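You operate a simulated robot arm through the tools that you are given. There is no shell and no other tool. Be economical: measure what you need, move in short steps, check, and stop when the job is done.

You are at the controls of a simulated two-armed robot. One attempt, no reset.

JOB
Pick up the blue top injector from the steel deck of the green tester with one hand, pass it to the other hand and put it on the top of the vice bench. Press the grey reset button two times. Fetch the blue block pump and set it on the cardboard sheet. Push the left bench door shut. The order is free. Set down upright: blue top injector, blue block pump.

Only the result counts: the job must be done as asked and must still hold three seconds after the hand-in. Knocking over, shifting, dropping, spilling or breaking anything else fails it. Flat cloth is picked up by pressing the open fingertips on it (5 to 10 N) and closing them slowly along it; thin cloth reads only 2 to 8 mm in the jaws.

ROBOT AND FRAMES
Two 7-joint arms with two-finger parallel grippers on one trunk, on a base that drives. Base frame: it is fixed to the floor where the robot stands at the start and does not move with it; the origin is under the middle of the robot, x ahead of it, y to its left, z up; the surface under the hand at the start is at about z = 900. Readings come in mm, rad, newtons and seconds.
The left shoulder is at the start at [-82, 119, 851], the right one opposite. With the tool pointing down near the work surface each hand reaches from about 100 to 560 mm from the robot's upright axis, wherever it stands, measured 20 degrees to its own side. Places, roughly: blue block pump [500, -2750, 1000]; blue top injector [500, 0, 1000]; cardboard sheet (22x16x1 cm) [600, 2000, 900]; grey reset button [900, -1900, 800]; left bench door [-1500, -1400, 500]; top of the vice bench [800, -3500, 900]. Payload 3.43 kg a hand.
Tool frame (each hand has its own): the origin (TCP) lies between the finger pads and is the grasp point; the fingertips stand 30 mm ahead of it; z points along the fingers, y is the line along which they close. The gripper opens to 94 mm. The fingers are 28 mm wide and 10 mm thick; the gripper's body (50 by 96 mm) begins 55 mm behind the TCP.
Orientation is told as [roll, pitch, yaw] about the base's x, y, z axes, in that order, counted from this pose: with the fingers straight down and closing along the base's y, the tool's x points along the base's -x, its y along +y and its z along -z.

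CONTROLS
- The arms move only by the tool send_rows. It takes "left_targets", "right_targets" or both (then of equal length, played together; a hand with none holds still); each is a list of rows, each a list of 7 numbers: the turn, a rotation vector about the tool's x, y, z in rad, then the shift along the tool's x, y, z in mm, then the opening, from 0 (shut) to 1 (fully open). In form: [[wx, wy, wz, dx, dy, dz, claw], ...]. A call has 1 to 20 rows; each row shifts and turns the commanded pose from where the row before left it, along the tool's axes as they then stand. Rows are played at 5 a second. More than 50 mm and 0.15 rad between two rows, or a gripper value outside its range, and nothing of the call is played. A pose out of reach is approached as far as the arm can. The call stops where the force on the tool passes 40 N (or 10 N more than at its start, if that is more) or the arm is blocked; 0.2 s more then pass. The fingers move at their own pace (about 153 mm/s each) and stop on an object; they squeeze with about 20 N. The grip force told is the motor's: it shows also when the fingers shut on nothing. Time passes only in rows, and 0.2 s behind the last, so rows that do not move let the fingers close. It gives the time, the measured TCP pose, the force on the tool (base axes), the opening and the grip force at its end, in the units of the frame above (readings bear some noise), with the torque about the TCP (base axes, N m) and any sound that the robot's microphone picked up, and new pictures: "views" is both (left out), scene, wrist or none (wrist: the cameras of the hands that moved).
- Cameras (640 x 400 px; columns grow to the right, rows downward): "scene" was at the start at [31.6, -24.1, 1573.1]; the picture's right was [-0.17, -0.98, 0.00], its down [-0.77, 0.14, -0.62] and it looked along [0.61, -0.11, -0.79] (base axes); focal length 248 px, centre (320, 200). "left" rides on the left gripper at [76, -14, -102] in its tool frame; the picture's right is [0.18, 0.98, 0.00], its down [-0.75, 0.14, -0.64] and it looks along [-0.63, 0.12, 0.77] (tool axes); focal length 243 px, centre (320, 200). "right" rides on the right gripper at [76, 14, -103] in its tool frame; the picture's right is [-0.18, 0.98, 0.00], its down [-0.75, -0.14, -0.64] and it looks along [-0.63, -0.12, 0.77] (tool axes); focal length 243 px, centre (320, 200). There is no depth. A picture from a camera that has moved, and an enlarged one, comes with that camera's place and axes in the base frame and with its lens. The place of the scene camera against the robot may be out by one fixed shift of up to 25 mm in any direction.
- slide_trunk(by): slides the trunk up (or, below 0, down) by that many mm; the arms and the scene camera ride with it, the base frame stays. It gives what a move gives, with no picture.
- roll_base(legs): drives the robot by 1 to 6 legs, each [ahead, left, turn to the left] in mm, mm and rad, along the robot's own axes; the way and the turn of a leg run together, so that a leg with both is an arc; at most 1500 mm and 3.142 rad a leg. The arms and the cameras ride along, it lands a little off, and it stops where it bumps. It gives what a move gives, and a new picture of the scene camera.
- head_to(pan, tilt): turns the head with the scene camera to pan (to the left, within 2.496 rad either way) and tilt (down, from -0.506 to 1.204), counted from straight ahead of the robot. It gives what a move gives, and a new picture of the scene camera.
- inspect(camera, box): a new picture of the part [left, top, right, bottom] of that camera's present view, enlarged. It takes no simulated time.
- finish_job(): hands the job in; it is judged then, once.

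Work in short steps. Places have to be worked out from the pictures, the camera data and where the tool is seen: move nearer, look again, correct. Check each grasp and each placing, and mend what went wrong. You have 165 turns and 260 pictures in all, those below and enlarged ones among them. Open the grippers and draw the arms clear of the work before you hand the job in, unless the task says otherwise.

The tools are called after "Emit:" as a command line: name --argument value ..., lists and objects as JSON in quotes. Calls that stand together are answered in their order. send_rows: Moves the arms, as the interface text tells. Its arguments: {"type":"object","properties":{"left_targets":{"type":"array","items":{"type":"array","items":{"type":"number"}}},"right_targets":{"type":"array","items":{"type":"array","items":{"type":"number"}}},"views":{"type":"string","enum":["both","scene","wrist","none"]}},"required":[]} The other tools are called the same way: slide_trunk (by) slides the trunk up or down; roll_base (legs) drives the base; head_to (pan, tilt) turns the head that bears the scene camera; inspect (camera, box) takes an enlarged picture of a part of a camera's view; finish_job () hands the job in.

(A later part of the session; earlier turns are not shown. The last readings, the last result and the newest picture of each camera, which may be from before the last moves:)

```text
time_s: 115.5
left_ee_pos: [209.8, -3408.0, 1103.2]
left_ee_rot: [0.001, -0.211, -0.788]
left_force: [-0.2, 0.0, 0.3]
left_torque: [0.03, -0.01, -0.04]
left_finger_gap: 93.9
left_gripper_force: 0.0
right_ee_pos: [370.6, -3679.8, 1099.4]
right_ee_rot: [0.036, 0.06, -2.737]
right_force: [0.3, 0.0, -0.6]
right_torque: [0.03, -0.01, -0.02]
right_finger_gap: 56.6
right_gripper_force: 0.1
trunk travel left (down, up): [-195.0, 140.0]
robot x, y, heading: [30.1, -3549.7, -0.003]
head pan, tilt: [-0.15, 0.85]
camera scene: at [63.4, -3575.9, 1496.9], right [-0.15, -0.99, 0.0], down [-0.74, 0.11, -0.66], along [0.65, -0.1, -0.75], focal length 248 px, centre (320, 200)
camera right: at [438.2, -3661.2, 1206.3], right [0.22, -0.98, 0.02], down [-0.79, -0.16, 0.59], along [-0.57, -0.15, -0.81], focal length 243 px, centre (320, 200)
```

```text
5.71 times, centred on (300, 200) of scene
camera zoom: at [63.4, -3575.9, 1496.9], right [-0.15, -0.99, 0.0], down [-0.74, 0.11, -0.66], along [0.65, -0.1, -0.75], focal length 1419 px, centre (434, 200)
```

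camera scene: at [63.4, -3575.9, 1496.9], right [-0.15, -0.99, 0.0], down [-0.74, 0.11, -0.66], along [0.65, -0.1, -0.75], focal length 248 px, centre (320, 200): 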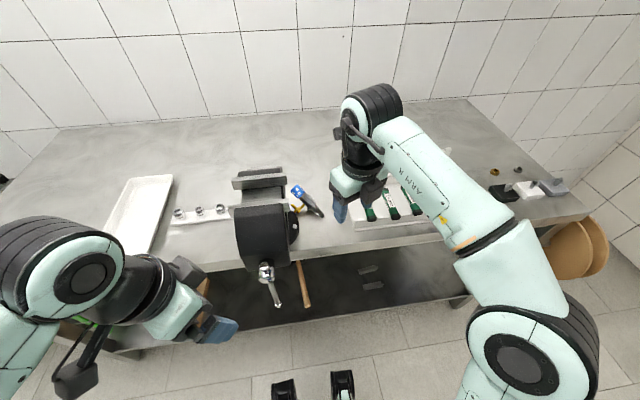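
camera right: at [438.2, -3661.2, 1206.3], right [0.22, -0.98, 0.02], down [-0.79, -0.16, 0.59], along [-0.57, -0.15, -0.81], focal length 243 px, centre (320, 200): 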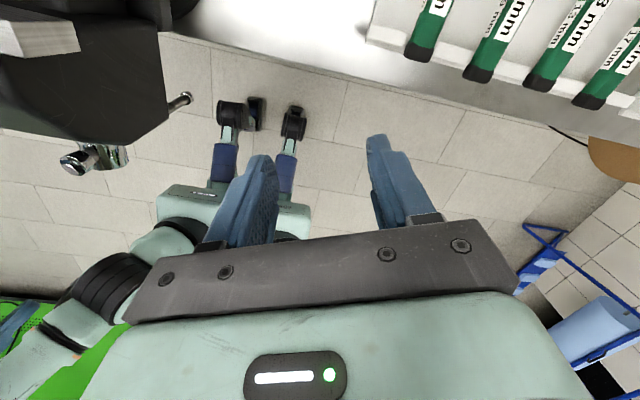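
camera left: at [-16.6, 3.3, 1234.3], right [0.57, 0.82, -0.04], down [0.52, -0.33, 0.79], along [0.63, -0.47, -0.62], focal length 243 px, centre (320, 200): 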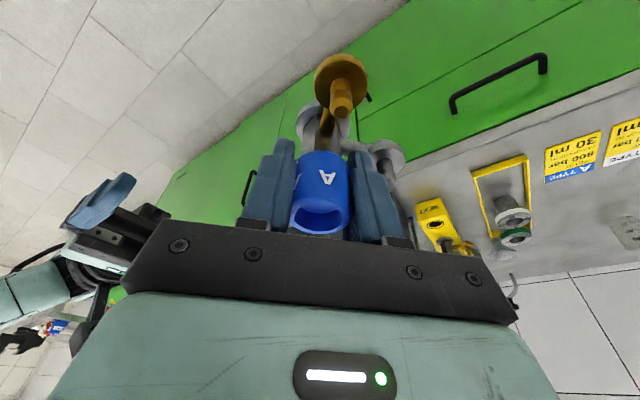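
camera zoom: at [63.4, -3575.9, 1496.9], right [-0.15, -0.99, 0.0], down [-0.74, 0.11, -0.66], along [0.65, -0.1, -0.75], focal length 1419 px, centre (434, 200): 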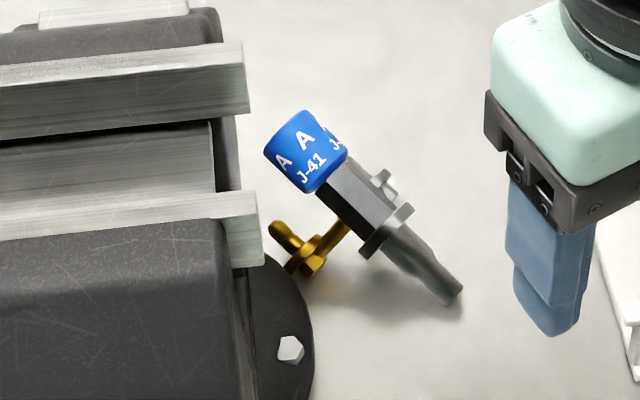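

The body is too near the vice jaws for the gripper, but the nozzle end is clear. I'll level the hand, align it to the injector's axis (about 38°) and hover over the nozzle at (510, -3631).

Emit:
send_rows --right_targets '[[0.036, -0.06, -0.09, 0, 0, 0, 0.45], [0, 0, -0.13, 0, 0, 0, 0.45], [0, 0, -0.04, 0, 0, 0, 0.45], [0, 0, 0, 35, 11.8, 0, 0.45], [0, 0, 0, 35, 11.8, 0, 0.45], [0, 0, 0, 35, 11.8, 0, 0.45], [0, 0, 0, 35, 11.8, 0, 0.45], [0, 0, 0, 0, 0, 40, 0.45], [0, 0, 0, 0, 0, 40, 0.45], [0, 0, 0, 0, 0, 0, 0.45]]'

Emit:
inspect --camera "right" --box '[200, 60, 440, 240]'

Emit:
inspect --camera "scene" --box '[260, 165, 340, 235]'

```text
time_s: 117.7
left_ee_pos: [209.4, -3408.6, 1103.9]
left_ee_rot: [0.002, -0.211, -0.788]
left_force: [-0.5, -0.5, -0.5]
left_torque: [0.02, -0.04, 0.0]
left_finger_gap: 93.9
left_gripper_force: 0.1
right_ee_pos: [455.7, -3648.4, 983.5]
right_ee_rot: [0.002, -0.002, -2.479]
right_force: [0.8, 0.7, 0.3]
right_torque: [0.02, 0.02, -0.06]
right_finger_gap: 42.1
right_gripper_force: 0.0
right hand out of reach, approached as far as the arm can: row 5, 6, 7
trunk travel left (down, up): [-195.0, 140.0]
robot x, y, heading: [30.7, -3553.1, 0.003]
head pan, tilt: [-0.15, 0.85]
camera scene: at [63.5, -3575.6, 1496.9], right [-0.15, -0.99, 0.0], down [-0.74, 0.11, -0.66], along [0.65, -0.1, -0.75], focal length 248 px, centre (320, 200)
camera right: at [523.0, -3611.1, 1085.7], right [0.46, -0.89, 0.0], down [-0.68, -0.35, 0.64], along [-0.57, -0.3, -0.77], focal length 243 px, centre (320, 200)
```

scene: 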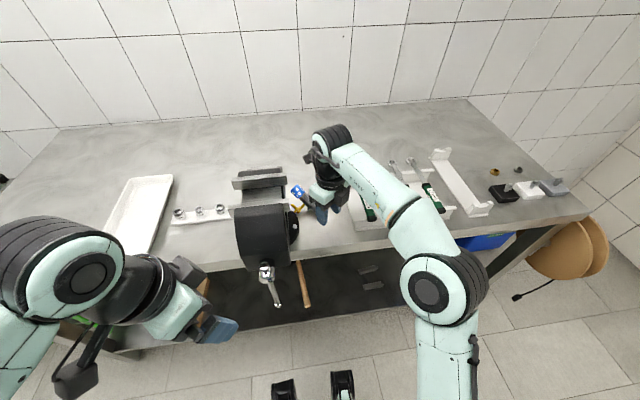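
right: 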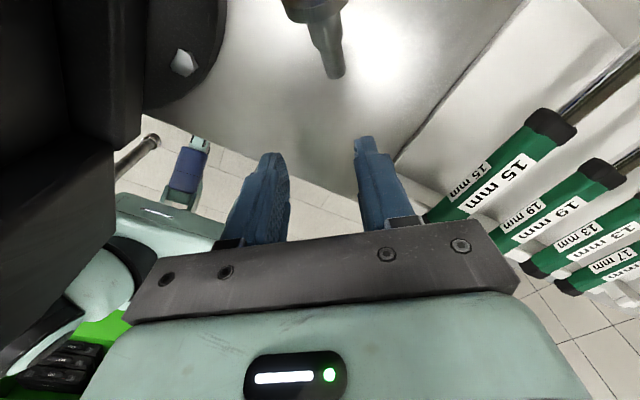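

```text
2.22 times, centred on (320, 150) of right
camera zoom: at [523.0, -3611.1, 1085.7], right [0.46, -0.89, 0.0], down [-0.68, -0.35, 0.64], along [-0.57, -0.3, -0.77], focal length 539 px, centre (320, 311)
```

zoom: 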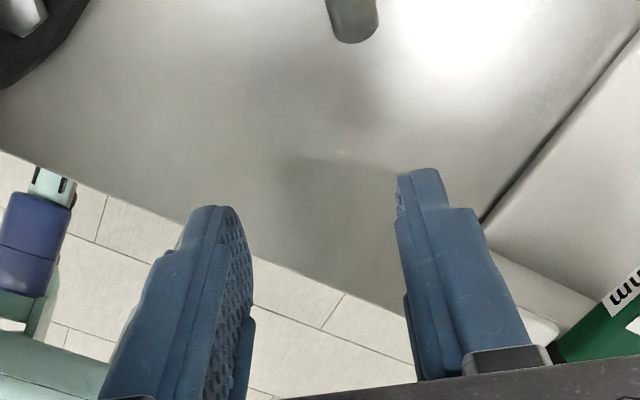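

```text
5.71 times, centred on (300, 200) of scene
camera zoom: at [63.5, -3575.6, 1496.9], right [-0.15, -0.99, 0.0], down [-0.74, 0.11, -0.66], along [0.65, -0.1, -0.75], focal length 1419 px, centre (434, 200)
```

zoom: 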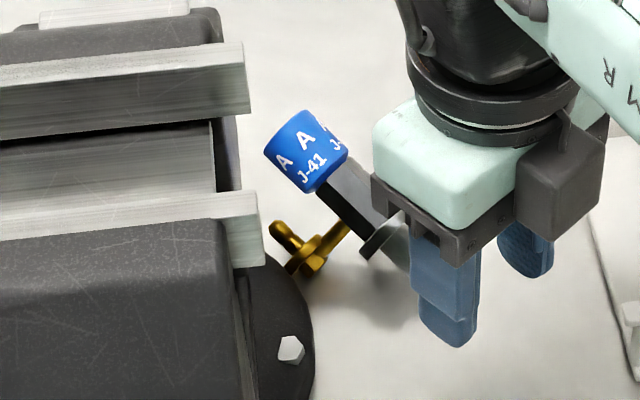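

The nozzle tip is at about (490, -3641). I'll move over the nozzle just below the ring, keeping this height.

Emit:
send_rows --right_targets '[[0, 0, 0, 20, 4.6, 0, 0.45], [0, 0, 0, 20, 4.6, 0, 0.45], [0, 0, 0, 21, 4.6, 0, 0.45], [0, 0, 0, 0, 0, 0, 0.45]]' --views "wrist"

Emit:
inspect --camera "right" --box '[200, 60, 440, 240]'

Emit:
inspect --camera "scene" --box '[260, 165, 340, 235]'

```text
time_s: 118.7
left_ee_pos: [210.3, -3408.5, 1103.4]
left_ee_rot: [0.003, -0.211, -0.787]
left_force: [0.2, 1.1, -0.4]
left_torque: [0.01, -0.01, -0.05]
left_finger_gap: 93.8
left_gripper_force: 0.0
right_ee_pos: [501.3, -3622.1, 985.7]
right_ee_rot: [0.001, -0.001, -2.477]
right_force: [-0.3, 0.2, 0.0]
right_torque: [-0.01, 0.06, 0.03]
right_finger_gap: 42.2
right_gripper_force: 0.0
right hand out of reach, approached as far as the arm can: row 3
trunk travel left (down, up): [-195.0, 140.0]
robot x, y, heading: [28.4, -3548.8, 0.0]
head pan, tilt: [-0.15, 0.85]
camera right: at [570.3, -3585.6, 1086.6], right [0.46, -0.89, 0.0], down [-0.68, -0.35, 0.64], along [-0.57, -0.3, -0.77], focal length 243 px, centre (320, 200)
```

right: 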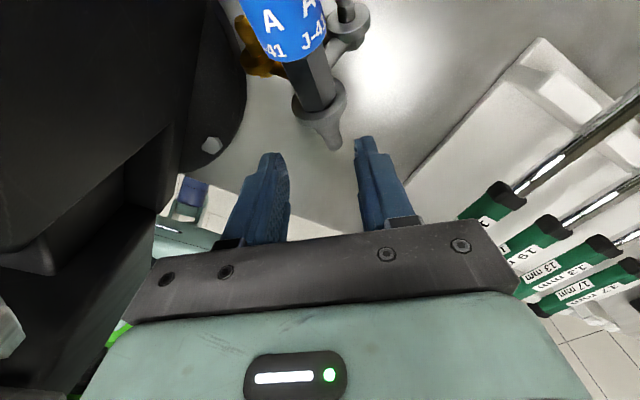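

```text
2.22 times, centred on (320, 150) of right
camera zoom: at [570.3, -3585.6, 1086.6], right [0.46, -0.89, 0.0], down [-0.68, -0.35, 0.64], along [-0.57, -0.3, -0.77], focal length 539 px, centre (320, 311)
```

zoom: 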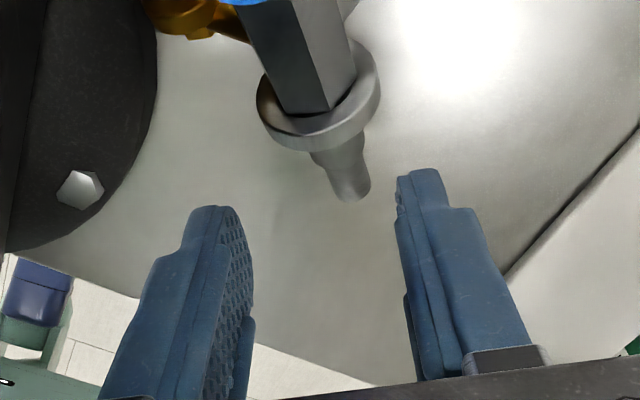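

```text
5.71 times, centred on (300, 200) of scene
camera zoom: at [63.9, -3575.6, 1496.9], right [-0.15, -0.99, 0.0], down [-0.74, 0.11, -0.66], along [0.65, -0.1, -0.75], focal length 1419 px, centre (434, 200)
```

zoom: 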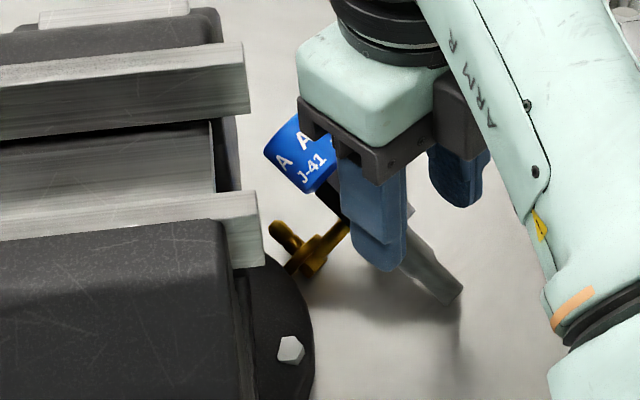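

The axis is at about 44° and the lateral offset is about 6 mm. I'll correct both, then lower to just above the nozzle.

Emit:
send_rows --right_targets '[[0, 0, -0.1, 0, 0, 0, 0.45], [0, 0, 0, 0, 6, 10, 0.45], [0, 0, 0, 0, 0, 20, 0.45], [0, 0, 0, 6, 0, 0, 0.45], [0, 0, 0, 0, 0, 0, 0.45]]' --views "none"

Emit:
inspect --camera "right" --box '[200, 60, 440, 240]'

Emit:
inspect --camera "scene" --box '[260, 165, 340, 235]'

```text
time_s: 119.9
left_ee_pos: [209.7, -3408.5, 1103.4]
left_ee_rot: [0.002, -0.21, -0.787]
left_force: [0.7, -0.5, 0.3]
left_torque: [0.01, 0.0, -0.01]
left_finger_gap: 94.2
left_gripper_force: 0.0
right_ee_pos: [511.0, -3625.3, 956.0]
right_ee_rot: [0.003, -0.003, -2.378]
right_force: [0.7, -0.1, 0.0]
right_torque: [0.03, -0.01, 0.02]
right_finger_gap: 42.6
right_gripper_force: 0.0
trunk travel left (down, up): [-195.0, 140.0]
robot x, y, heading: [23.8, -3552.1, 0.001]
head pan, tilt: [-0.15, 0.85]
```

```text
2.22 times, centred on (320, 150) of right
camera zoom: at [574.7, -3582.4, 1057.3], right [0.55, -0.84, 0.0], down [-0.64, -0.42, 0.64], along [-0.54, -0.35, -0.77], focal length 539 px, centre (320, 311)
```

zoom: 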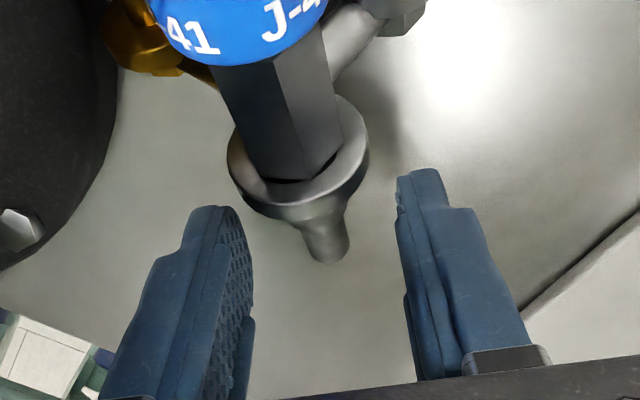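

```text
5.71 times, centred on (300, 200) of scene
camera zoom: at [63.8, -3575.9, 1496.9], right [-0.15, -0.99, 0.0], down [-0.74, 0.11, -0.66], along [0.65, -0.1, -0.75], focal length 1419 px, centre (434, 200)
```

zoom: 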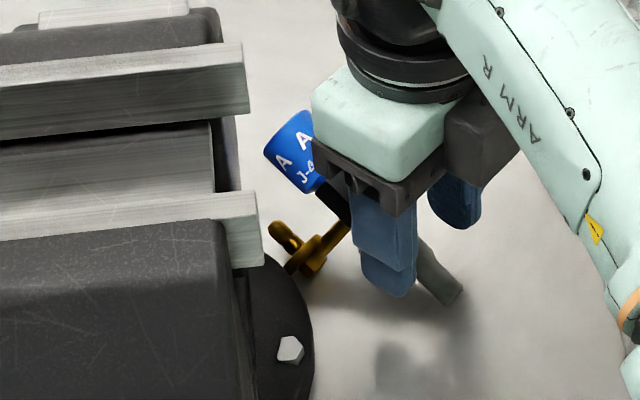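

The nozzle is centred between the fingers and clear of the vice. Lowering 18 mm and closing.

Emit:
send_rows --right_targets '[[0, 0, 0, 0, 0, 9, 0.45], [0, 0, 0, 0, 0, 9, 0.45], [0, 0, 0, 0, 0, 0, 0.35], [0, 0, 0, 0, 0, 0, 0.25], [0, 0, 0, 0, 0, 0, 0.18], [0, 0, 0, 0, 0, 0, 0.0], [0, 0, 0, 0, 0, 0, 0.0]]' --views "none"

Emit:
inspect --camera "right" --box '[200, 60, 440, 240]'

```text
time_s: 121.5
left_ee_pos: [210.3, -3408.7, 1103.2]
left_ee_rot: [0.002, -0.211, -0.789]
left_force: [1.0, 0.2, 0.3]
left_torque: [0.03, 0.0, -0.04]
left_finger_gap: 94.2
left_gripper_force: 0.0
right_ee_pos: [511.1, -3624.8, 936.9]
right_ee_rot: [0.001, -0.002, -2.377]
right_force: [1.5, -0.3, 1.5]
right_torque: [0.08, -0.01, 0.0]
right_finger_gap: 18.5
right_gripper_force: 20.3
trunk travel left (down, up): [-195.0, 140.0]
robot x, y, heading: [28.2, -3555.6, 0.002]
head pan, tilt: [-0.15, 0.85]
```

```text
2.22 times, centred on (320, 150) of right
camera zoom: at [574.7, -3582.0, 1039.3], right [0.55, -0.84, 0.0], down [-0.64, -0.42, 0.64], along [-0.54, -0.35, -0.77], focal length 539 px, centre (320, 311)
```

zoom: 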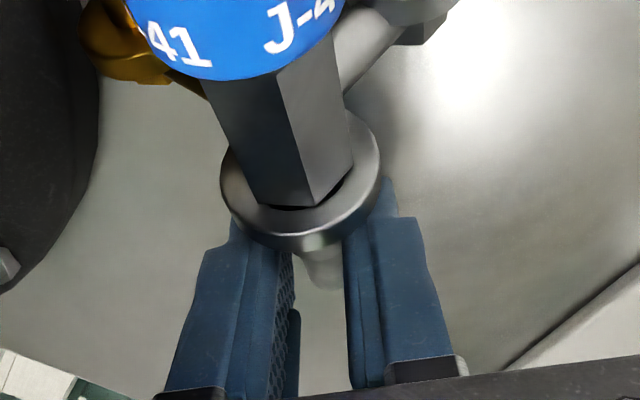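

The nozzle is gripped at 18.5 mm. I'll lift slightly and pull it 55 mm back along its axis, away from the vice, then lay it down and release.

Emit:
send_rows --right_targets '[[0, 0, 0, 0, 0, -6, 0], [0, 0, 0, -14, 0, 0, 0], [0, 0, 0, -14, 0, 0, 0], [0, 0, 0, -14, 0, 0, 0], [0, 0, 0, -13, 0, 0, 0], [0, 0, 0, 0, 0, 5, 0], [0, 0, 0, 0, 0, 0, 0], [0, 0, 0, 0, 0, 0, 0.3], [0, 0, 0, 0, 0, 0, 0.45], [0, 0, 0, 0, 0, -20, 0.45], [0, 0, 0, 0, 0, -25, 0.45]]' --views "wrist"

Emit:
inspect --camera "scene" --box '[260, 165, 360, 250]'

```text
time_s: 123.9
left_ee_pos: [211.3, -3407.6, 1103.2]
left_ee_rot: [0.001, -0.21, -0.787]
left_force: [0.6, -1.0, 0.3]
left_torque: [-0.01, -0.02, -0.01]
left_finger_gap: 94.0
left_gripper_force: 0.0
right_ee_pos: [468.3, -3663.3, 983.0]
right_ee_rot: [0.001, -0.002, -2.378]
right_force: [0.5, 0.4, -0.1]
right_torque: [0.01, -0.02, 0.0]
right_finger_gap: 42.4
right_gripper_force: 0.0
trunk travel left (down, up): [-195.0, 140.0]
robot x, y, heading: [28.6, -3553.4, 0.002]
head pan, tilt: [-0.15, 0.85]
camera right: at [533.0, -3619.0, 1085.1], right [0.55, -0.84, 0.0], down [-0.64, -0.42, 0.64], along [-0.54, -0.35, -0.77], focal length 243 px, centre (320, 200)
```

right: 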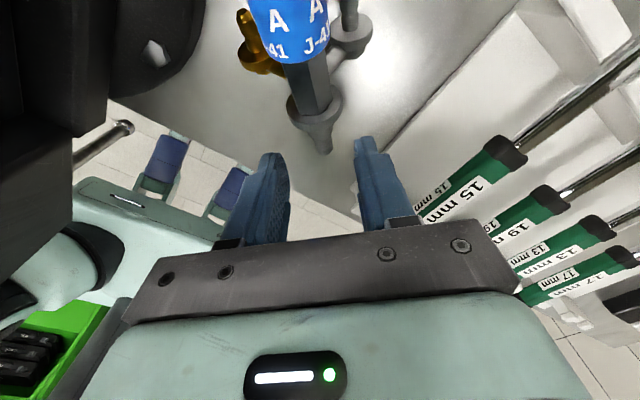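

```text
4.71 times, centred on (310, 208) of scene
camera zoom: at [63.9, -3575.4, 1496.9], right [-0.15, -0.99, 0.0], down [-0.74, 0.11, -0.66], along [0.65, -0.1, -0.75], focal length 1168 px, centre (367, 165)
```

zoom: 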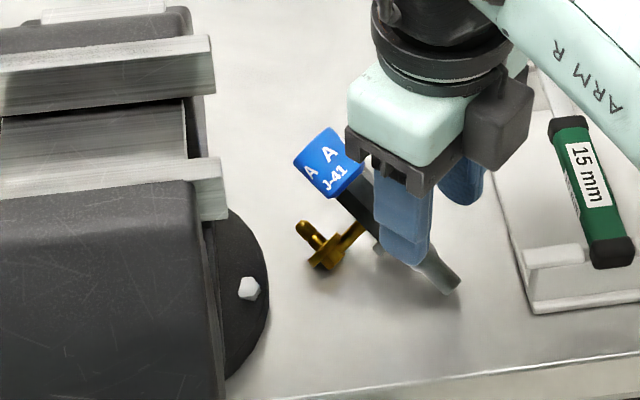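

The injector is clear of the vice now. It lies inclined about 0.4 rad, cap up, so I'll tilt the hand 0.4 rad to be square to it, hover over the hex body and look.

Emit:
send_rows --right_targets '[[0, 0.134, 0, 0, 0, 0, 0.45], [0, 0.133, 0, 0, 0, 0, 0.45], [0, 0.133, 0, 0, 0, 0, 0.45], [0, 0, 0, 22, 0, 3, 0.45], [0, 0, 0, 0, 0, 0, 0.45]]' --views "wrist"

Emit:
inspect --camera "scene" --box '[260, 165, 360, 250]'

Emit:
inspect --camera "right" --box '[200, 60, 440, 240]'

```text
time_s: 125.1
left_ee_pos: [208.8, -3408.8, 1104.1]
left_ee_rot: [0.002, -0.212, -0.788]
left_force: [-0.1, -0.3, -1.0]
left_torque: [0.0, -0.02, 0.0]
left_finger_gap: 93.9
left_gripper_force: 0.0
right_ee_pos: [482.6, -3647.6, 987.3]
right_ee_rot: [0.001, 0.401, -2.377]
right_force: [-0.5, -0.4, -0.1]
right_torque: [-0.02, -0.02, 0.02]
right_finger_gap: 42.2
right_gripper_force: 0.0
trunk travel left (down, up): [-195.0, 140.0]
robot x, y, heading: [26.2, -3554.2, 0.003]
head pan, tilt: [-0.15, 0.85]
camera right: at [515.1, -3636.0, 1111.2], right [0.56, -0.83, -0.07], down [-0.78, -0.55, 0.3], along [-0.29, -0.11, -0.95], focal length 243 px, centre (320, 200)
```

right: 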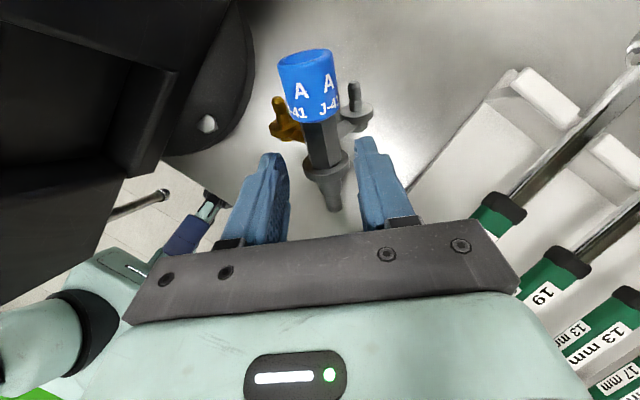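

```text
4.71 times, centred on (310, 208) of scene
camera zoom: at [63.3, -3576.0, 1496.9], right [-0.15, -0.99, 0.0], down [-0.74, 0.11, -0.66], along [0.65, -0.1, -0.75], focal length 1168 px, centre (367, 165)
```

zoom: 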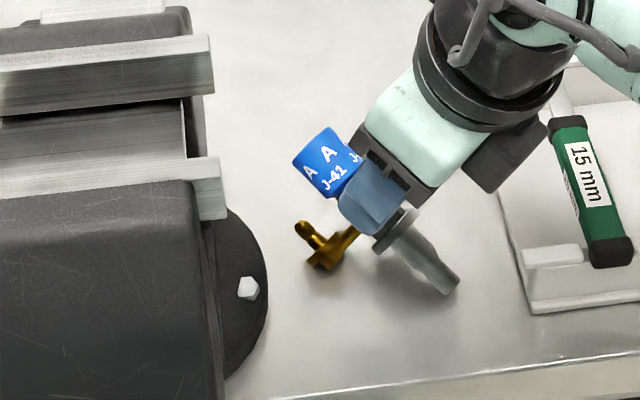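

```text
2.22 times, centred on (320, 150) of right
camera zoom: at [515.1, -3636.0, 1111.2], right [0.56, -0.83, -0.07], down [-0.78, -0.55, 0.3], along [-0.29, -0.11, -0.95], focal length 539 px, centre (320, 311)
```

zoom: 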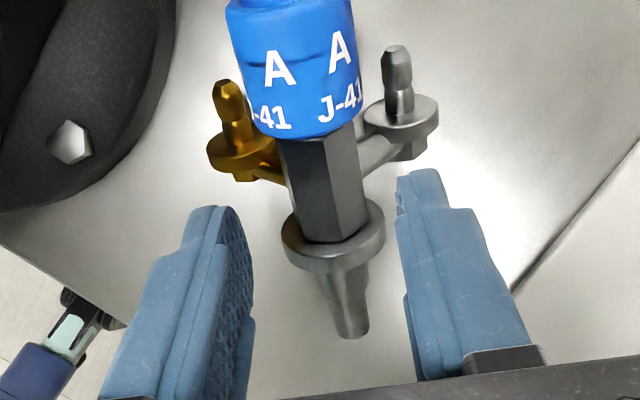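

Everything lines up: the hex body is centred and the fingers fit between ring and cap. Advancing 40 mm along the tool axis and closing.

Emit:
send_rows --right_targets '[[0, 0, 0, 0, 1, 16, 0.45], [0, 0, 0, 0, 0, 14, 0.45], [0, 0, 0, 0, 0, 9, 0.42], [0, 0, 0, 0, 0, 0, 0.35], [0, 0, 0, 0, 0, 0, 0.3], [0, 0, 0, 0, 0, 0, 0.26], [0, 0, 0, 0, 0, 0, 0.1], [0, 0, 0, 0, 0, 0, 0.0]]' --views "none"

Emit:
inspect --camera "right" --box '[200, 60, 440, 240]'

```text
time_s: 126.9
left_ee_pos: [208.5, -3407.9, 1103.5]
left_ee_rot: [0.003, -0.212, -0.786]
left_force: [-0.4, 0.2, 0.5]
left_torque: [-0.01, -0.02, 0.01]
left_finger_gap: 93.9
left_gripper_force: 0.0
right_ee_pos: [495.8, -3638.7, 956.1]
right_ee_rot: [0.005, 0.405, -2.377]
right_force: [2.9, -3.5, 29.7]
right_torque: [0.1, -0.3, 0.01]
right_finger_gap: 32.3
right_gripper_force: 20.0
trunk travel left (down, up): [-195.0, 140.0]
robot x, y, heading: [26.5, -3554.5, -0.001]
head pan, tilt: [-0.15, 0.85]
```

```text
2.22 times, centred on (320, 150) of right
camera zoom: at [526.7, -3626.6, 1079.0], right [0.56, -0.83, -0.07], down [-0.78, -0.55, 0.29], along [-0.28, -0.11, -0.95], focal length 539 px, centre (320, 311)
```

zoom: 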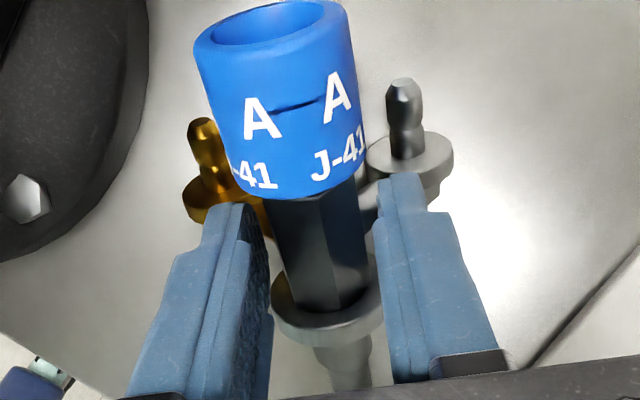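

The fingers stopped at 32 mm with 30 N, so they are on the ring and pipe roots rather than the hex. I'll open, back off 7 mm, shift 5 mm toward the cap and retry.

Emit:
send_rows --right_targets '[[0, 0, 0, 0, 0, 0, 0.42], [0, 0, 0, 0, 0, -8, 0.44], [0, 0, 0, 5, 0, 0, 0.44], [0, 0, 0, 0, 0, 1, 0.42], [0, 0, 0, 0, 0, 0, 0.36]]' --views "none"

Emit:
inspect --camera "right" --box '[200, 60, 440, 240]'

```text
time_s: 128.1
left_ee_pos: [209.1, -3409.3, 1103.6]
left_ee_rot: [0.002, -0.211, -0.788]
left_force: [0.1, 1.0, 0.4]
left_torque: [-0.03, 0.0, -0.01]
left_finger_gap: 93.7
left_gripper_force: 0.0
right_ee_pos: [497.7, -3637.5, 961.5]
right_ee_rot: [0.002, 0.398, -2.377]
right_force: [0.4, 0.3, -0.7]
right_torque: [0.01, -0.03, 0.0]
right_finger_gap: 33.8
right_gripper_force: 0.1
trunk travel left (down, up): [-195.0, 140.0]
robot x, y, heading: [27.5, -3550.3, 0.002]
head pan, tilt: [-0.15, 0.85]
```

```text
2.22 times, centred on (320, 150) of right
camera zoom: at [529.2, -3625.4, 1084.3], right [0.56, -0.83, -0.07], down [-0.78, -0.55, 0.3], along [-0.29, -0.11, -0.95], focal length 539 px, centre (320, 311)
```

zoom: 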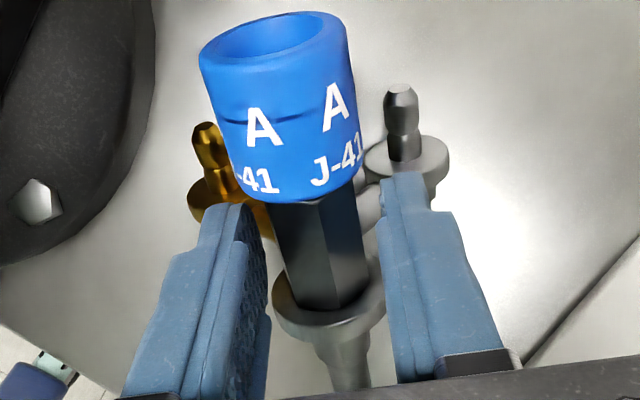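

The hex window between ring and cap is about 27 mm, so I need to be 1.5 mm further toward the cap. Adjusting and closing.

Emit:
send_rows --right_targets '[[0, 0, 0, 2, -1, 1.5, 0.38], [0, 0, 0, 0, 0, 0, 0.33], [0, 0, 0, 0, 0, 0, 0.29], [0, 0, 0, 0, 0, 0, 0.25], [0, 0, 0, 0, 0, 0, 0.1], [0, 0, 0, 0, 0, 0, 0.0]]' --views "none"

Emit:
inspect --camera "right" --box '[200, 60, 440, 240]'

```text
time_s: 129.5
left_ee_pos: [209.5, -3407.8, 1104.8]
left_ee_rot: [0.003, -0.212, -0.787]
left_force: [-0.2, -0.1, 0.5]
left_torque: [0.0, -0.01, -0.01]
left_finger_gap: 94.1
left_gripper_force: 0.2
right_ee_pos: [497.6, -3633.6, 962.3]
right_ee_rot: [0.003, 0.402, -2.377]
right_force: [0.4, -1.5, 11.8]
right_torque: [-0.4, -0.15, 0.07]
right_finger_gap: 24.0
right_gripper_force: 20.7
trunk travel left (down, up): [-195.0, 140.0]
robot x, y, heading: [27.8, -3551.8, 0.0]
head pan, tilt: [-0.15, 0.85]
```

```text
2.22 times, centred on (320, 150) of right
camera zoom: at [529.6, -3622.8, 1085.2], right [0.56, -0.83, -0.07], down [-0.78, -0.55, 0.3], along [-0.28, -0.11, -0.95], focal length 539 px, centre (320, 311)
```

zoom: 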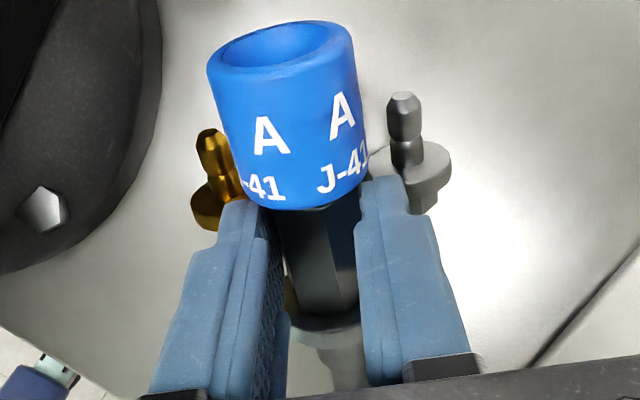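

The hex is gripped at 24 mm. I'll lift 75 mm vertically and check.

Emit:
send_rows --right_targets '[[0, 0, 0, 4, 0, -9, 0], [0, 0, 0, 8, 0, -18, 0], [0, 0, 0, 8, 0, -20, 0], [0, 0, 0, 10, 0, -23, 0], [0, 0, 0, 0, 0, 0, 0]]' --views "none"

Emit:
inspect --camera "right" --box '[200, 60, 440, 240]'

Emit:
inspect --camera "scene" --box '[260, 145, 400, 250]'

```text
time_s: 130.7
left_ee_pos: [211.3, -3408.1, 1103.7]
left_ee_rot: [0.001, -0.212, -0.787]
left_force: [-0.5, -1.0, -0.4]
left_torque: [0.0, 0.01, -0.01]
left_finger_gap: 94.2
left_gripper_force: 0.0
right_ee_pos: [499.0, -3636.1, 1036.8]
right_ee_rot: [-0.001, 0.397, -2.377]
right_force: [-0.1, -0.4, -3.0]
right_torque: [-0.04, -0.02, 0.0]
right_finger_gap: 21.7
right_gripper_force: 20.5
trunk travel left (down, up): [-195.0, 140.0]
robot x, y, heading: [28.0, -3552.9, 0.003]
head pan, tilt: [-0.15, 0.85]
```

```text
2.22 times, centred on (320, 150) of right
camera zoom: at [529.9, -3622.8, 1160.4], right [0.56, -0.83, -0.07], down [-0.78, -0.55, 0.3], along [-0.29, -0.11, -0.95], focal length 539 px, centre (320, 311)
```

zoom: 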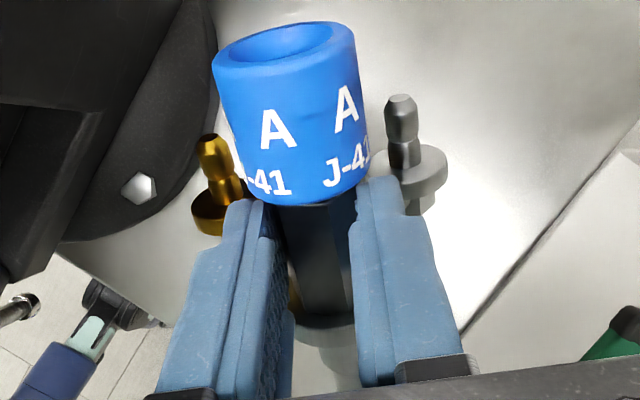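

```text
3.81 times, centred on (330, 198) of scene
camera zoom: at [64.2, -3575.8, 1496.8], right [-0.15, -0.99, 0.0], down [-0.74, 0.11, -0.66], along [0.65, -0.1, -0.75], focal length 946 px, centre (282, 210)
```

zoom: 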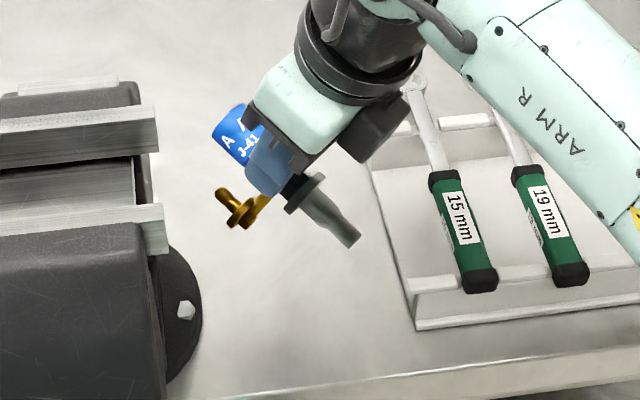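

The injector is held again on its hex flats. Its fittings bias the centre of mass toward the side I'm pointing at, so free-standing on the slim tip is delicate. I'll make it upright again pointing toward the vice (+y), so its two fittings can rest against the solid vice side as a stable tripod.

Emit:
send_rows --right_targets '[[0, 0.13, 0, 0, 0, 0, 0], [0, 0.13, 0, 0, 0, 0, 0], [0, 0.13, 0, 0, 0, 0, 0], [0, 0.13, 0, 0, 0, 0, 0], [0, 0.13, 0, 0, 0, 0, 0], [0, 0.13, 0, 0, 0, 0, 0], [0, 0.13, 0, 0, 0, 0, 0], [0, 0.13, 0, 0, 0, 0, 0], [0, 0.13, 0, 0, 0, 0, 0], [0, 0, 0, 0, 0, 0, 0]]' --views "both"

```text
time_s: 132.9
left_ee_pos: [210.1, -3408.5, 1103.9]
left_ee_rot: [0.003, -0.211, -0.788]
left_force: [-0.8, 0.9, -0.3]
left_torque: [-0.03, -0.04, -0.04]
left_finger_gap: 93.9
left_gripper_force: 0.0
right_ee_pos: [499.3, -3633.6, 1036.3]
right_ee_rot: [0.472, 1.57, -1.904]
right_force: [0.9, 0.2, -3.2]
right_torque: [-0.05, 0.05, 0.06]
right_finger_gap: 21.5
right_gripper_force: 20.0
trunk travel left (down, up): [-195.0, 140.0]
robot x, y, heading: [26.5, -3552.0, 0.003]
head pan, tilt: [-0.15, 0.85]
camera scene: at [64.1, -3575.6, 1496.9], right [-0.15, -0.99, 0.0], down [-0.74, 0.11, -0.66], along [0.65, -0.1, -0.75], focal length 248 px, centre (320, 200)
camera right: at [435.1, -3714.3, 1112.2], right [0.68, -0.71, -0.18], down [-0.56, -0.34, -0.75], along [0.47, 0.62, -0.63], focal length 243 px, centre (320, 200)
```

scene: 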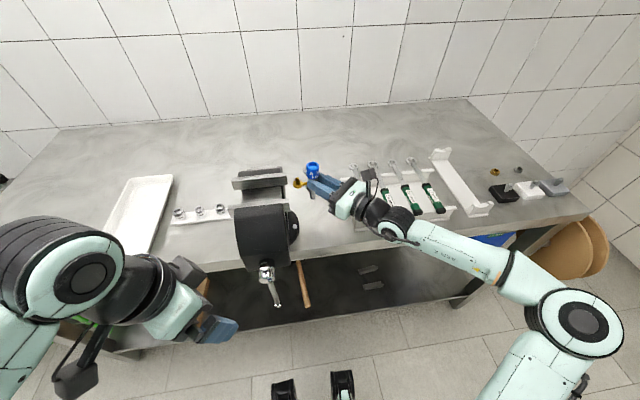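
right: 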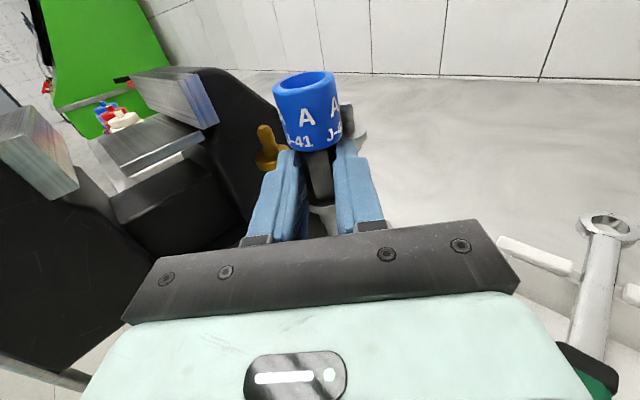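

Let me study the vice's side faces from here.

Emit:
inspect --camera "right" --box '[0, 40, 320, 240]'

Emit:
inspect --camera "scene" --box '[220, 155, 340, 275]'

```text
2.00 times, centred on (160, 140) of right
camera zoom: at [435.1, -3714.3, 1112.2], right [0.68, -0.71, -0.18], down [-0.56, -0.34, -0.75], along [0.47, 0.62, -0.63], focal length 485 px, centre (640, 320)
```

zoom: 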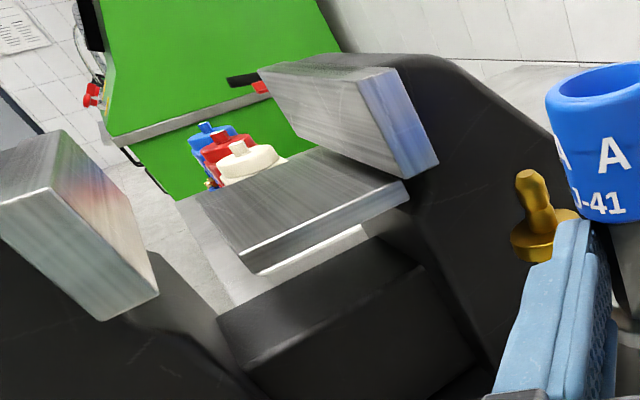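

```text
3.33 times, centred on (280, 215) of scene
camera zoom: at [64.1, -3575.6, 1496.9], right [-0.15, -0.99, 0.0], down [-0.74, 0.11, -0.66], along [0.65, -0.1, -0.75], focal length 828 px, centre (453, 150)
```

zoom: 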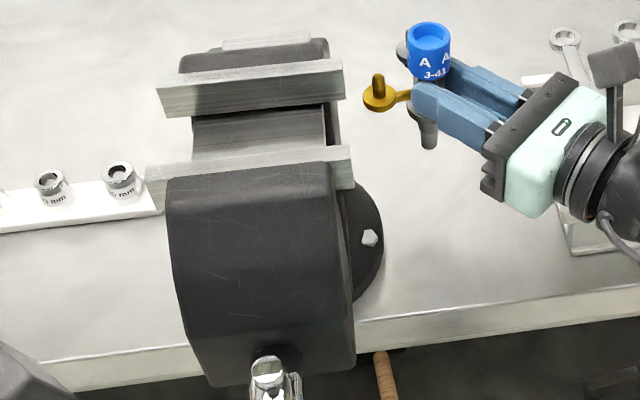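

The front vice body has a tall vertical side at y≈-3544, clear of the wrench rack. I'll bring the injector to about (412, -3620) and turn the hand to point at that face (+y).

Emit:
send_rows --right_targets '[[0, 0, 0, 0, -25, -36, 0], [0, 0, 0, 0, -25, -37, 0], [0.135, 0, 0, 0, 0, 0, 0], [0.135, 0, 0, 0, 0, 0, 0], [0.135, 0, 0, 0, 0, 0, 0], [0.135, 0, 0, 0, 0, 0, 0], [0.135, 0, 0, 0, 0, 0, 0], [0.13, 0, 0, 0, 0, 0, 0], [0, 0, 0, 0, 0, 0, 0]]' --views "both"

Emit:
inspect --camera "right" --box '[220, 40, 420, 240]'

```text
time_s: 134.9
left_ee_pos: [209.3, -3409.0, 1104.5]
left_ee_rot: [0.003, -0.21, -0.788]
left_force: [0.3, 0.1, 0.6]
left_torque: [0.0, -0.01, 0.01]
left_finger_gap: 93.8
left_gripper_force: 0.1
right_ee_pos: [412.9, -3649.0, 1036.5]
right_ee_rot: [-0.451, 1.568, -2.025]
right_force: [-0.9, -0.9, -2.6]
right_torque: [-0.14, -0.04, -0.01]
right_finger_gap: 21.6
right_gripper_force: 20.1
trunk travel left (down, up): [-195.0, 140.0]
robot x, y, heading: [22.9, -3553.4, 0.005]
head pan, tilt: [-0.15, 0.85]
camera scene: at [63.8, -3575.7, 1496.9], right [-0.15, -0.99, 0.0], down [-0.74, 0.11, -0.66], along [0.65, -0.1, -0.75], focal length 248 px, centre (320, 200)
camera right: at [426.2, -3750.8, 1112.4], right [0.98, 0.0, -0.19], down [-0.14, -0.64, -0.75], along [-0.12, 0.76, -0.63], focal length 243 px, centre (320, 200)
```

scene: 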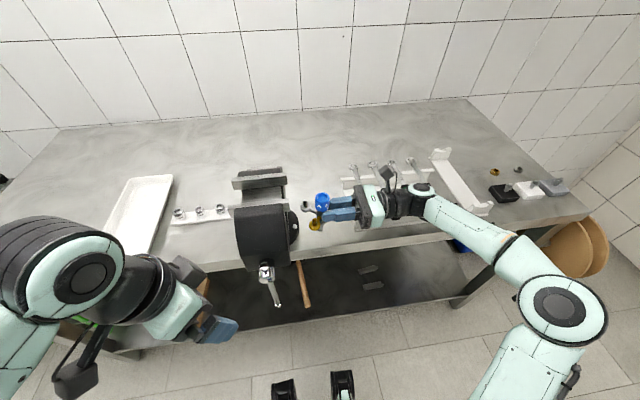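
right: 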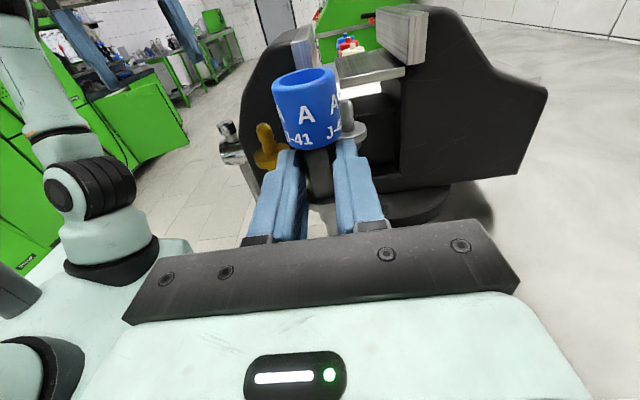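

```text
2.00 times, centred on (320, 140) of right
camera zoom: at [426.2, -3750.8, 1112.4], right [0.98, 0.0, -0.19], down [-0.14, -0.64, -0.75], along [-0.12, 0.76, -0.63], focal length 485 px, centre (320, 320)
```

zoom: 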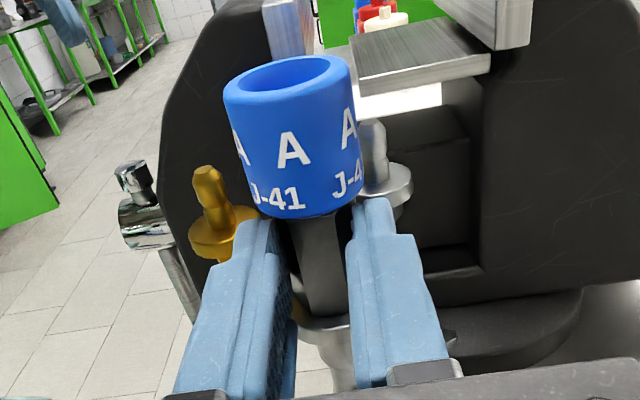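

This side view shows the vice is tall, with the only good flat face at the rear body. To set the injector there the right hand must hold it by the cap from above. I'll back away, have the left hand hold the ring briefly, and regrip the cap with the right. First, back off and reorient the left hand.

Emit:
roll_base --legs '[[-250, 0, 0]]'

Emit:
send_rows --left_targets '[[0, 0.105, 0, -26, 26.6, 5.5, 1], [0, 0.105, 0, -26, 26.6, 0, 1], [0, 0, -0.147, -26, 26, 0, 1], [0, 0, -0.147, 0, 0, 0, 1], [0, 0, -0.147, 0, 0, 0, 1], [0, 0, -0.147, 0, 0, 0, 1], [0, 0, -0.147, 0, 0, 0, 1], [0, 0, -0.147, 0, 0, 0, 1], [0, 0, -0.147, 0, 0, 0, 1], [0, 0, -0.147, 0, 0, 0, 1], [0, 0, -0.147, 0, 0, 0, 1], [0, 0, -0.147, 0, 0, 0, 1], [0, 0, -0.147, 0, 0, 0, 1], [0, 0, -0.147, 0, 0, 0, 1], [0, 0, -0.147, 0, 0, 0, 1], [0, 0, -0.147, 0, 0, 0, 1], [0, 0, -0.147, 0, 0, 0, 1], [0, 0, -0.147, 0, 0, 0, 1]]' --views "none"

```text
time_s: 136.7
left_ee_pos: [-35.4, -3409.4, 1103.0]
left_ee_rot: [0.001, -0.211, -0.79]
left_force: [-0.1, -0.1, 0.0]
left_torque: [0.02, -0.02, -0.04]
left_finger_gap: 93.8
left_gripper_force: 0.1
right_ee_pos: [166.4, -3650.4, 1037.3]
right_ee_rot: [-0.147, 1.568, -1.723]
right_force: [-0.9, -0.2, -3.1]
right_torque: [-0.14, -0.01, -0.05]
right_finger_gap: 21.5
right_gripper_force: 20.5
trunk travel left (down, up): [-195.0, 140.0]
robot x, y, heading: [-217.2, -3550.9, -0.0]
head pan, tilt: [-0.15, 0.85]
camera scene: at [-182.6, -3575.7, 1496.9], right [-0.15, -0.99, 0.0], down [-0.74, 0.11, -0.66], along [0.65, -0.1, -0.75], focal length 248 px, centre (320, 200)
```

scene: 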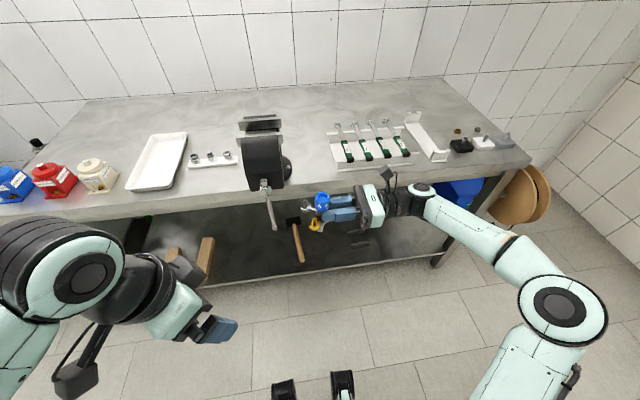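

```text
time_s: 140.5
left_ee_pos: [75.4, -3409.1, 1106.4]
left_ee_rot: [-0.001, 0.001, 1.566]
left_force: [0.1, 0.4, 0.8]
left_torque: [0.01, 0.0, 0.01]
left_finger_gap: 94.1
left_gripper_force: 0.1
right_ee_pos: [167.7, -3649.7, 1037.2]
right_ee_rot: [-0.381, 1.567, -1.958]
right_force: [-0.8, 0.6, -1.6]
right_torque: [-0.09, 0.03, -0.02]
right_finger_gap: 21.7
right_gripper_force: 20.0
trunk travel left (down, up): [-195.0, 140.0]
robot x, y, heading: [-218.4, -3550.9, 0.002]
head pan, tilt: [-0.15, 0.85]
```

Now I'll tilt the left hand to horizontal (pointing -y, camera up) and move it level with the nozzle, still about 100 mm away.

Emit:
send_rows --left_targets '[[0, 0.143, 0, 0, 0, 0, 1], [0, 0.143, 0, 0, 0, 0, 1], [0, 0.143, 0, 0, 0, 0, 1], [0, 0.143, 0, 0, 0, 0, 1], [0, 0.143, 0, 0, 0, 0, 1], [0, 0.143, 0, 0, 0, 0, 1], [0, 0.143, 0, 0, 0, 0, 1], [0, 0.143, 0, 0, 0, 0, 1], [0, 0.143, 0, 0, 0, 0, 1], [0, 0.143, 0, 0, 0, 0, 1], [0, 0.141, 0, 0, 0, 0, 1], [0, 0, 0, -36, -31, 0, 1], [0, 0, 0, -36, -31, 0, 1], [0, 0, 0, -36, -31, 0, 0.6], [0, 0, 0, 0, 0, 40, 0.6], [0, 0, 0, 0, 0, 50, 0.6], [0, 0, 0, 0, 0, 0, 0.6]]' --views "wrist"

```text
time_s: 144.1
left_ee_pos: [172.1, -3498.8, 1000.0]
left_ee_rot: [-1.243, 1.57, 0.321]
left_force: [-0.9, -0.3, 1.0]
left_torque: [0.05, -0.02, 0.01]
left_finger_gap: 56.6
left_gripper_force: 0.0
right_ee_pos: [166.5, -3650.5, 1037.4]
right_ee_rot: [-0.292, 1.566, -1.868]
right_force: [1.1, 0.9, -2.5]
right_torque: [-0.11, -0.02, 0.02]
right_finger_gap: 21.2
right_gripper_force: 20.0
trunk travel left (down, up): [-195.0, 140.0]
robot x, y, heading: [-219.2, -3551.0, 0.003]
head pan, tilt: [-0.15, 0.85]
camera left: at [187.7, -3397.7, 1077.7], right [-0.98, 0.01, 0.18], down [-0.14, 0.64, -0.75], along [-0.12, -0.77, -0.63], focal length 243 px, centre (320, 200)
```

left: 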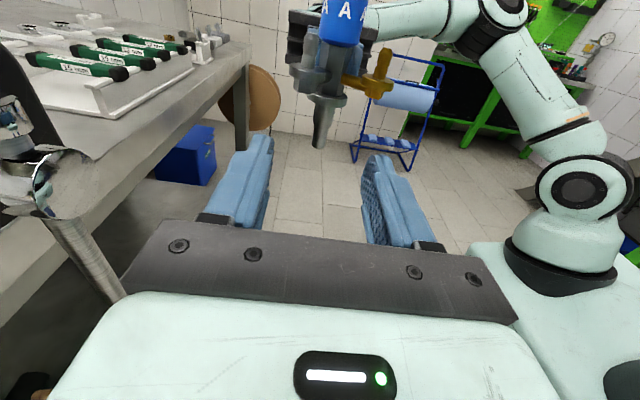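

The nozzle spans z 963–1010 and its axis is at x≈168. I'll lower 5 mm, align and advance to close on the nozzle just under the ring.

Emit:
send_rows --left_targets '[[0, 0, 0, -5, 3, 30, 0.6], [0, 0, 0, 0, 0, 30, 0.6], [0, 0, 0, 0, 0, 30, 0.55], [0, 0, 0, 0, 0, 19, 0.5], [0, 0, 0, 0, 0, 0, 0.4], [0, 0, 0, 0, 0, 0, 0.3], [0, 0, 0, 0, 0, 0, 0.22], [0, 0, 0, 0, 0, 0, 0.17], [0, 0, 0, 0, 0, 0, 0.0], [0, 0, 0, 0, 0, 0, 0.0]]' --views "wrist"

```text
time_s: 146.3
left_ee_pos: [166.7, -3610.2, 995.0]
left_ee_rot: [-1.029, 1.569, 0.535]
left_force: [9.0, -2.2, 0.5]
left_torque: [0.12, 0.23, 0.17]
left_finger_gap: 35.1
left_gripper_force: 19.6
right_ee_pos: [167.3, -3650.1, 1036.2]
right_ee_rot: [-0.42, 1.57, -1.996]
right_force: [-8.5, 2.5, -3.4]
right_torque: [-0.12, 0.14, 0.17]
right_finger_gap: 21.5
right_gripper_force: 20.1
trunk travel left (down, up): [-195.0, 140.0]
robot x, y, heading: [-220.3, -3557.6, -0.004]
head pan, tilt: [-0.15, 0.85]
camera left: at [181.6, -3507.9, 1071.7], right [-0.98, 0.01, 0.18], down [-0.14, 0.64, -0.75], along [-0.12, -0.77, -0.63], focal length 243 px, centre (320, 200)
```

left: 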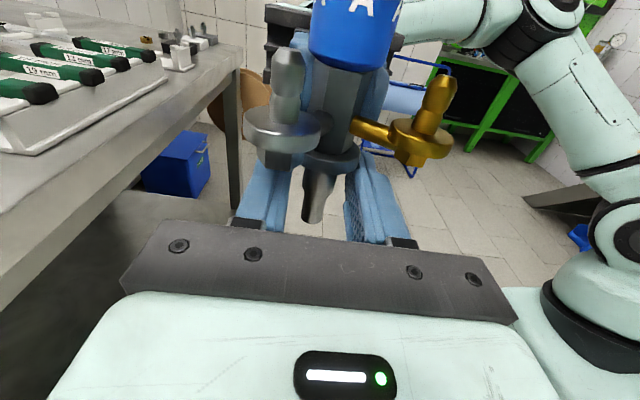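

It closed on the ring's edge (35 mm), not the nozzle. I'll open, lower 6 mm and close again.

Emit:
send_rows --left_targets '[[0, 0, 0, 0, 0, 0, 0.45], [0, 0, 0, 0, 0, 0, 0.45], [0, 0, 0, -7, 0, 0, 0.45], [0, 0, 0, 0, 0, 0, 0.35], [0, 0, 0, 0, 0, 0, 0.25], [0, 0, 0, 0, 0, 0, 0.17], [0, 0, 0, 0, 0, 0, 0.0], [0, 0, 0, 0, 0, 0, 0.0]]' --views "wrist"

```text
time_s: 148.1
left_ee_pos: [166.3, -3609.9, 988.2]
left_ee_rot: [-0.844, 1.569, 0.722]
left_force: [10.0, 0.3, 1.2]
left_torque: [-0.05, 0.26, 0.17]
left_finger_gap: 18.6
left_gripper_force: 19.5
right_ee_pos: [165.5, -3649.6, 1037.1]
right_ee_rot: [-0.509, 1.567, -2.082]
right_force: [-11.0, -0.5, -4.1]
right_torque: [-0.05, 0.25, 0.24]
right_finger_gap: 21.3
right_gripper_force: 20.1
trunk travel left (down, up): [-195.0, 140.0]
robot x, y, heading: [-221.8, -3549.9, -0.002]
head pan, tilt: [-0.15, 0.85]
camera left: at [181.2, -3507.2, 1064.7], right [-0.98, 0.0, 0.18], down [-0.14, 0.64, -0.75], along [-0.12, -0.77, -0.63], focal length 243 px, centre (320, 200)
```

left: 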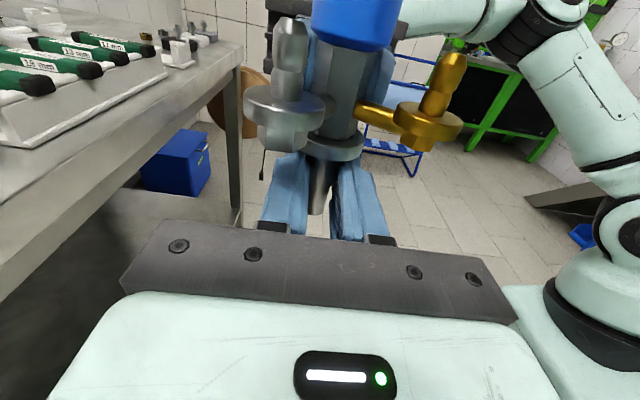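

The left hand now holds the nozzle at 18.6 mm. I'll relieve the side load, release with the right and retreat it, then rise and pitch it down.

Emit:
send_rows --left_targets '[[0, 0, 0, 0, -1.5, 0, 0], [0, 0, 0, 0, 0, 0, 0], [0, 0, 0, 0, 0, 0, 0], [0, 0, 0, 0, 0, 0, 0], [0, 0, 0, 0, 0, 0, 0], [0, 0, 0, 0, 0, 0, 0], [0, 0, 0, 0, 0, 0, 0], [0, 0, 0, 0, 0, 0, 0]]' --right_targets '[[0, 0, 0, 0, 0, 0, 0], [0, 0, 0, 0, 0, 0, 0.26], [0, 0, 0, 0, 0, 0, 0.35], [0, 0, 0, 0, 0, 0, 0.5], [0, 0, 0, 0, 0, 0, 0.5], [0, 0, 0, 0, 0, -20, 0.5], [0, 0, 0, 0, 0, -40, 0.5], [0, 0, 0, 0, 0, -40, 0.5]]' --views "none"

Emit:
inspect --camera "left" --box '[120, 0, 520, 250]'

```text
time_s: 149.9
left_ee_pos: [168.5, -3610.1, 987.0]
left_ee_rot: [-0.915, 1.57, 0.647]
left_force: [0.2, -0.2, 0.5]
left_torque: [0.05, -0.02, 0.0]
left_finger_gap: 18.6
left_gripper_force: 20.4
right_ee_pos: [167.9, -3747.1, 1040.7]
right_ee_rot: [0.035, 1.569, -1.54]
right_force: [-0.6, -0.5, 0.5]
right_torque: [-0.03, -0.03, 0.01]
right_finger_gap: 46.9
right_gripper_force: 0.1
trunk travel left (down, up): [-195.0, 140.0]
robot x, y, heading: [-217.4, -3552.9, -0.001]
head pan, tilt: [-0.15, 0.85]
```

```text
1.60 times, centred on (320, 125) of left
camera zoom: at [182.6, -3508.0, 1064.7], right [-0.98, 0.01, 0.18], down [-0.14, 0.64, -0.75], along [-0.12, -0.77, -0.63], focal length 388 px, centre (320, 320)
```

zoom: 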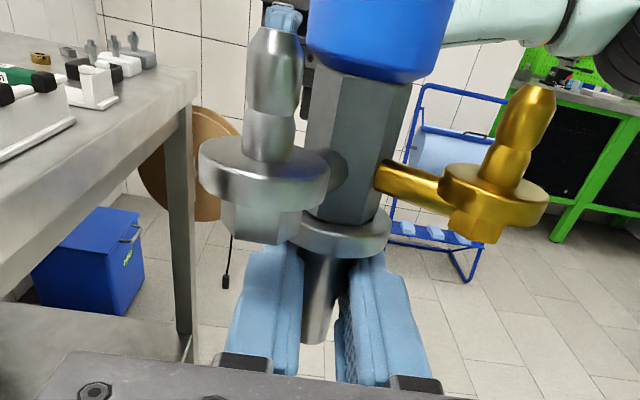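

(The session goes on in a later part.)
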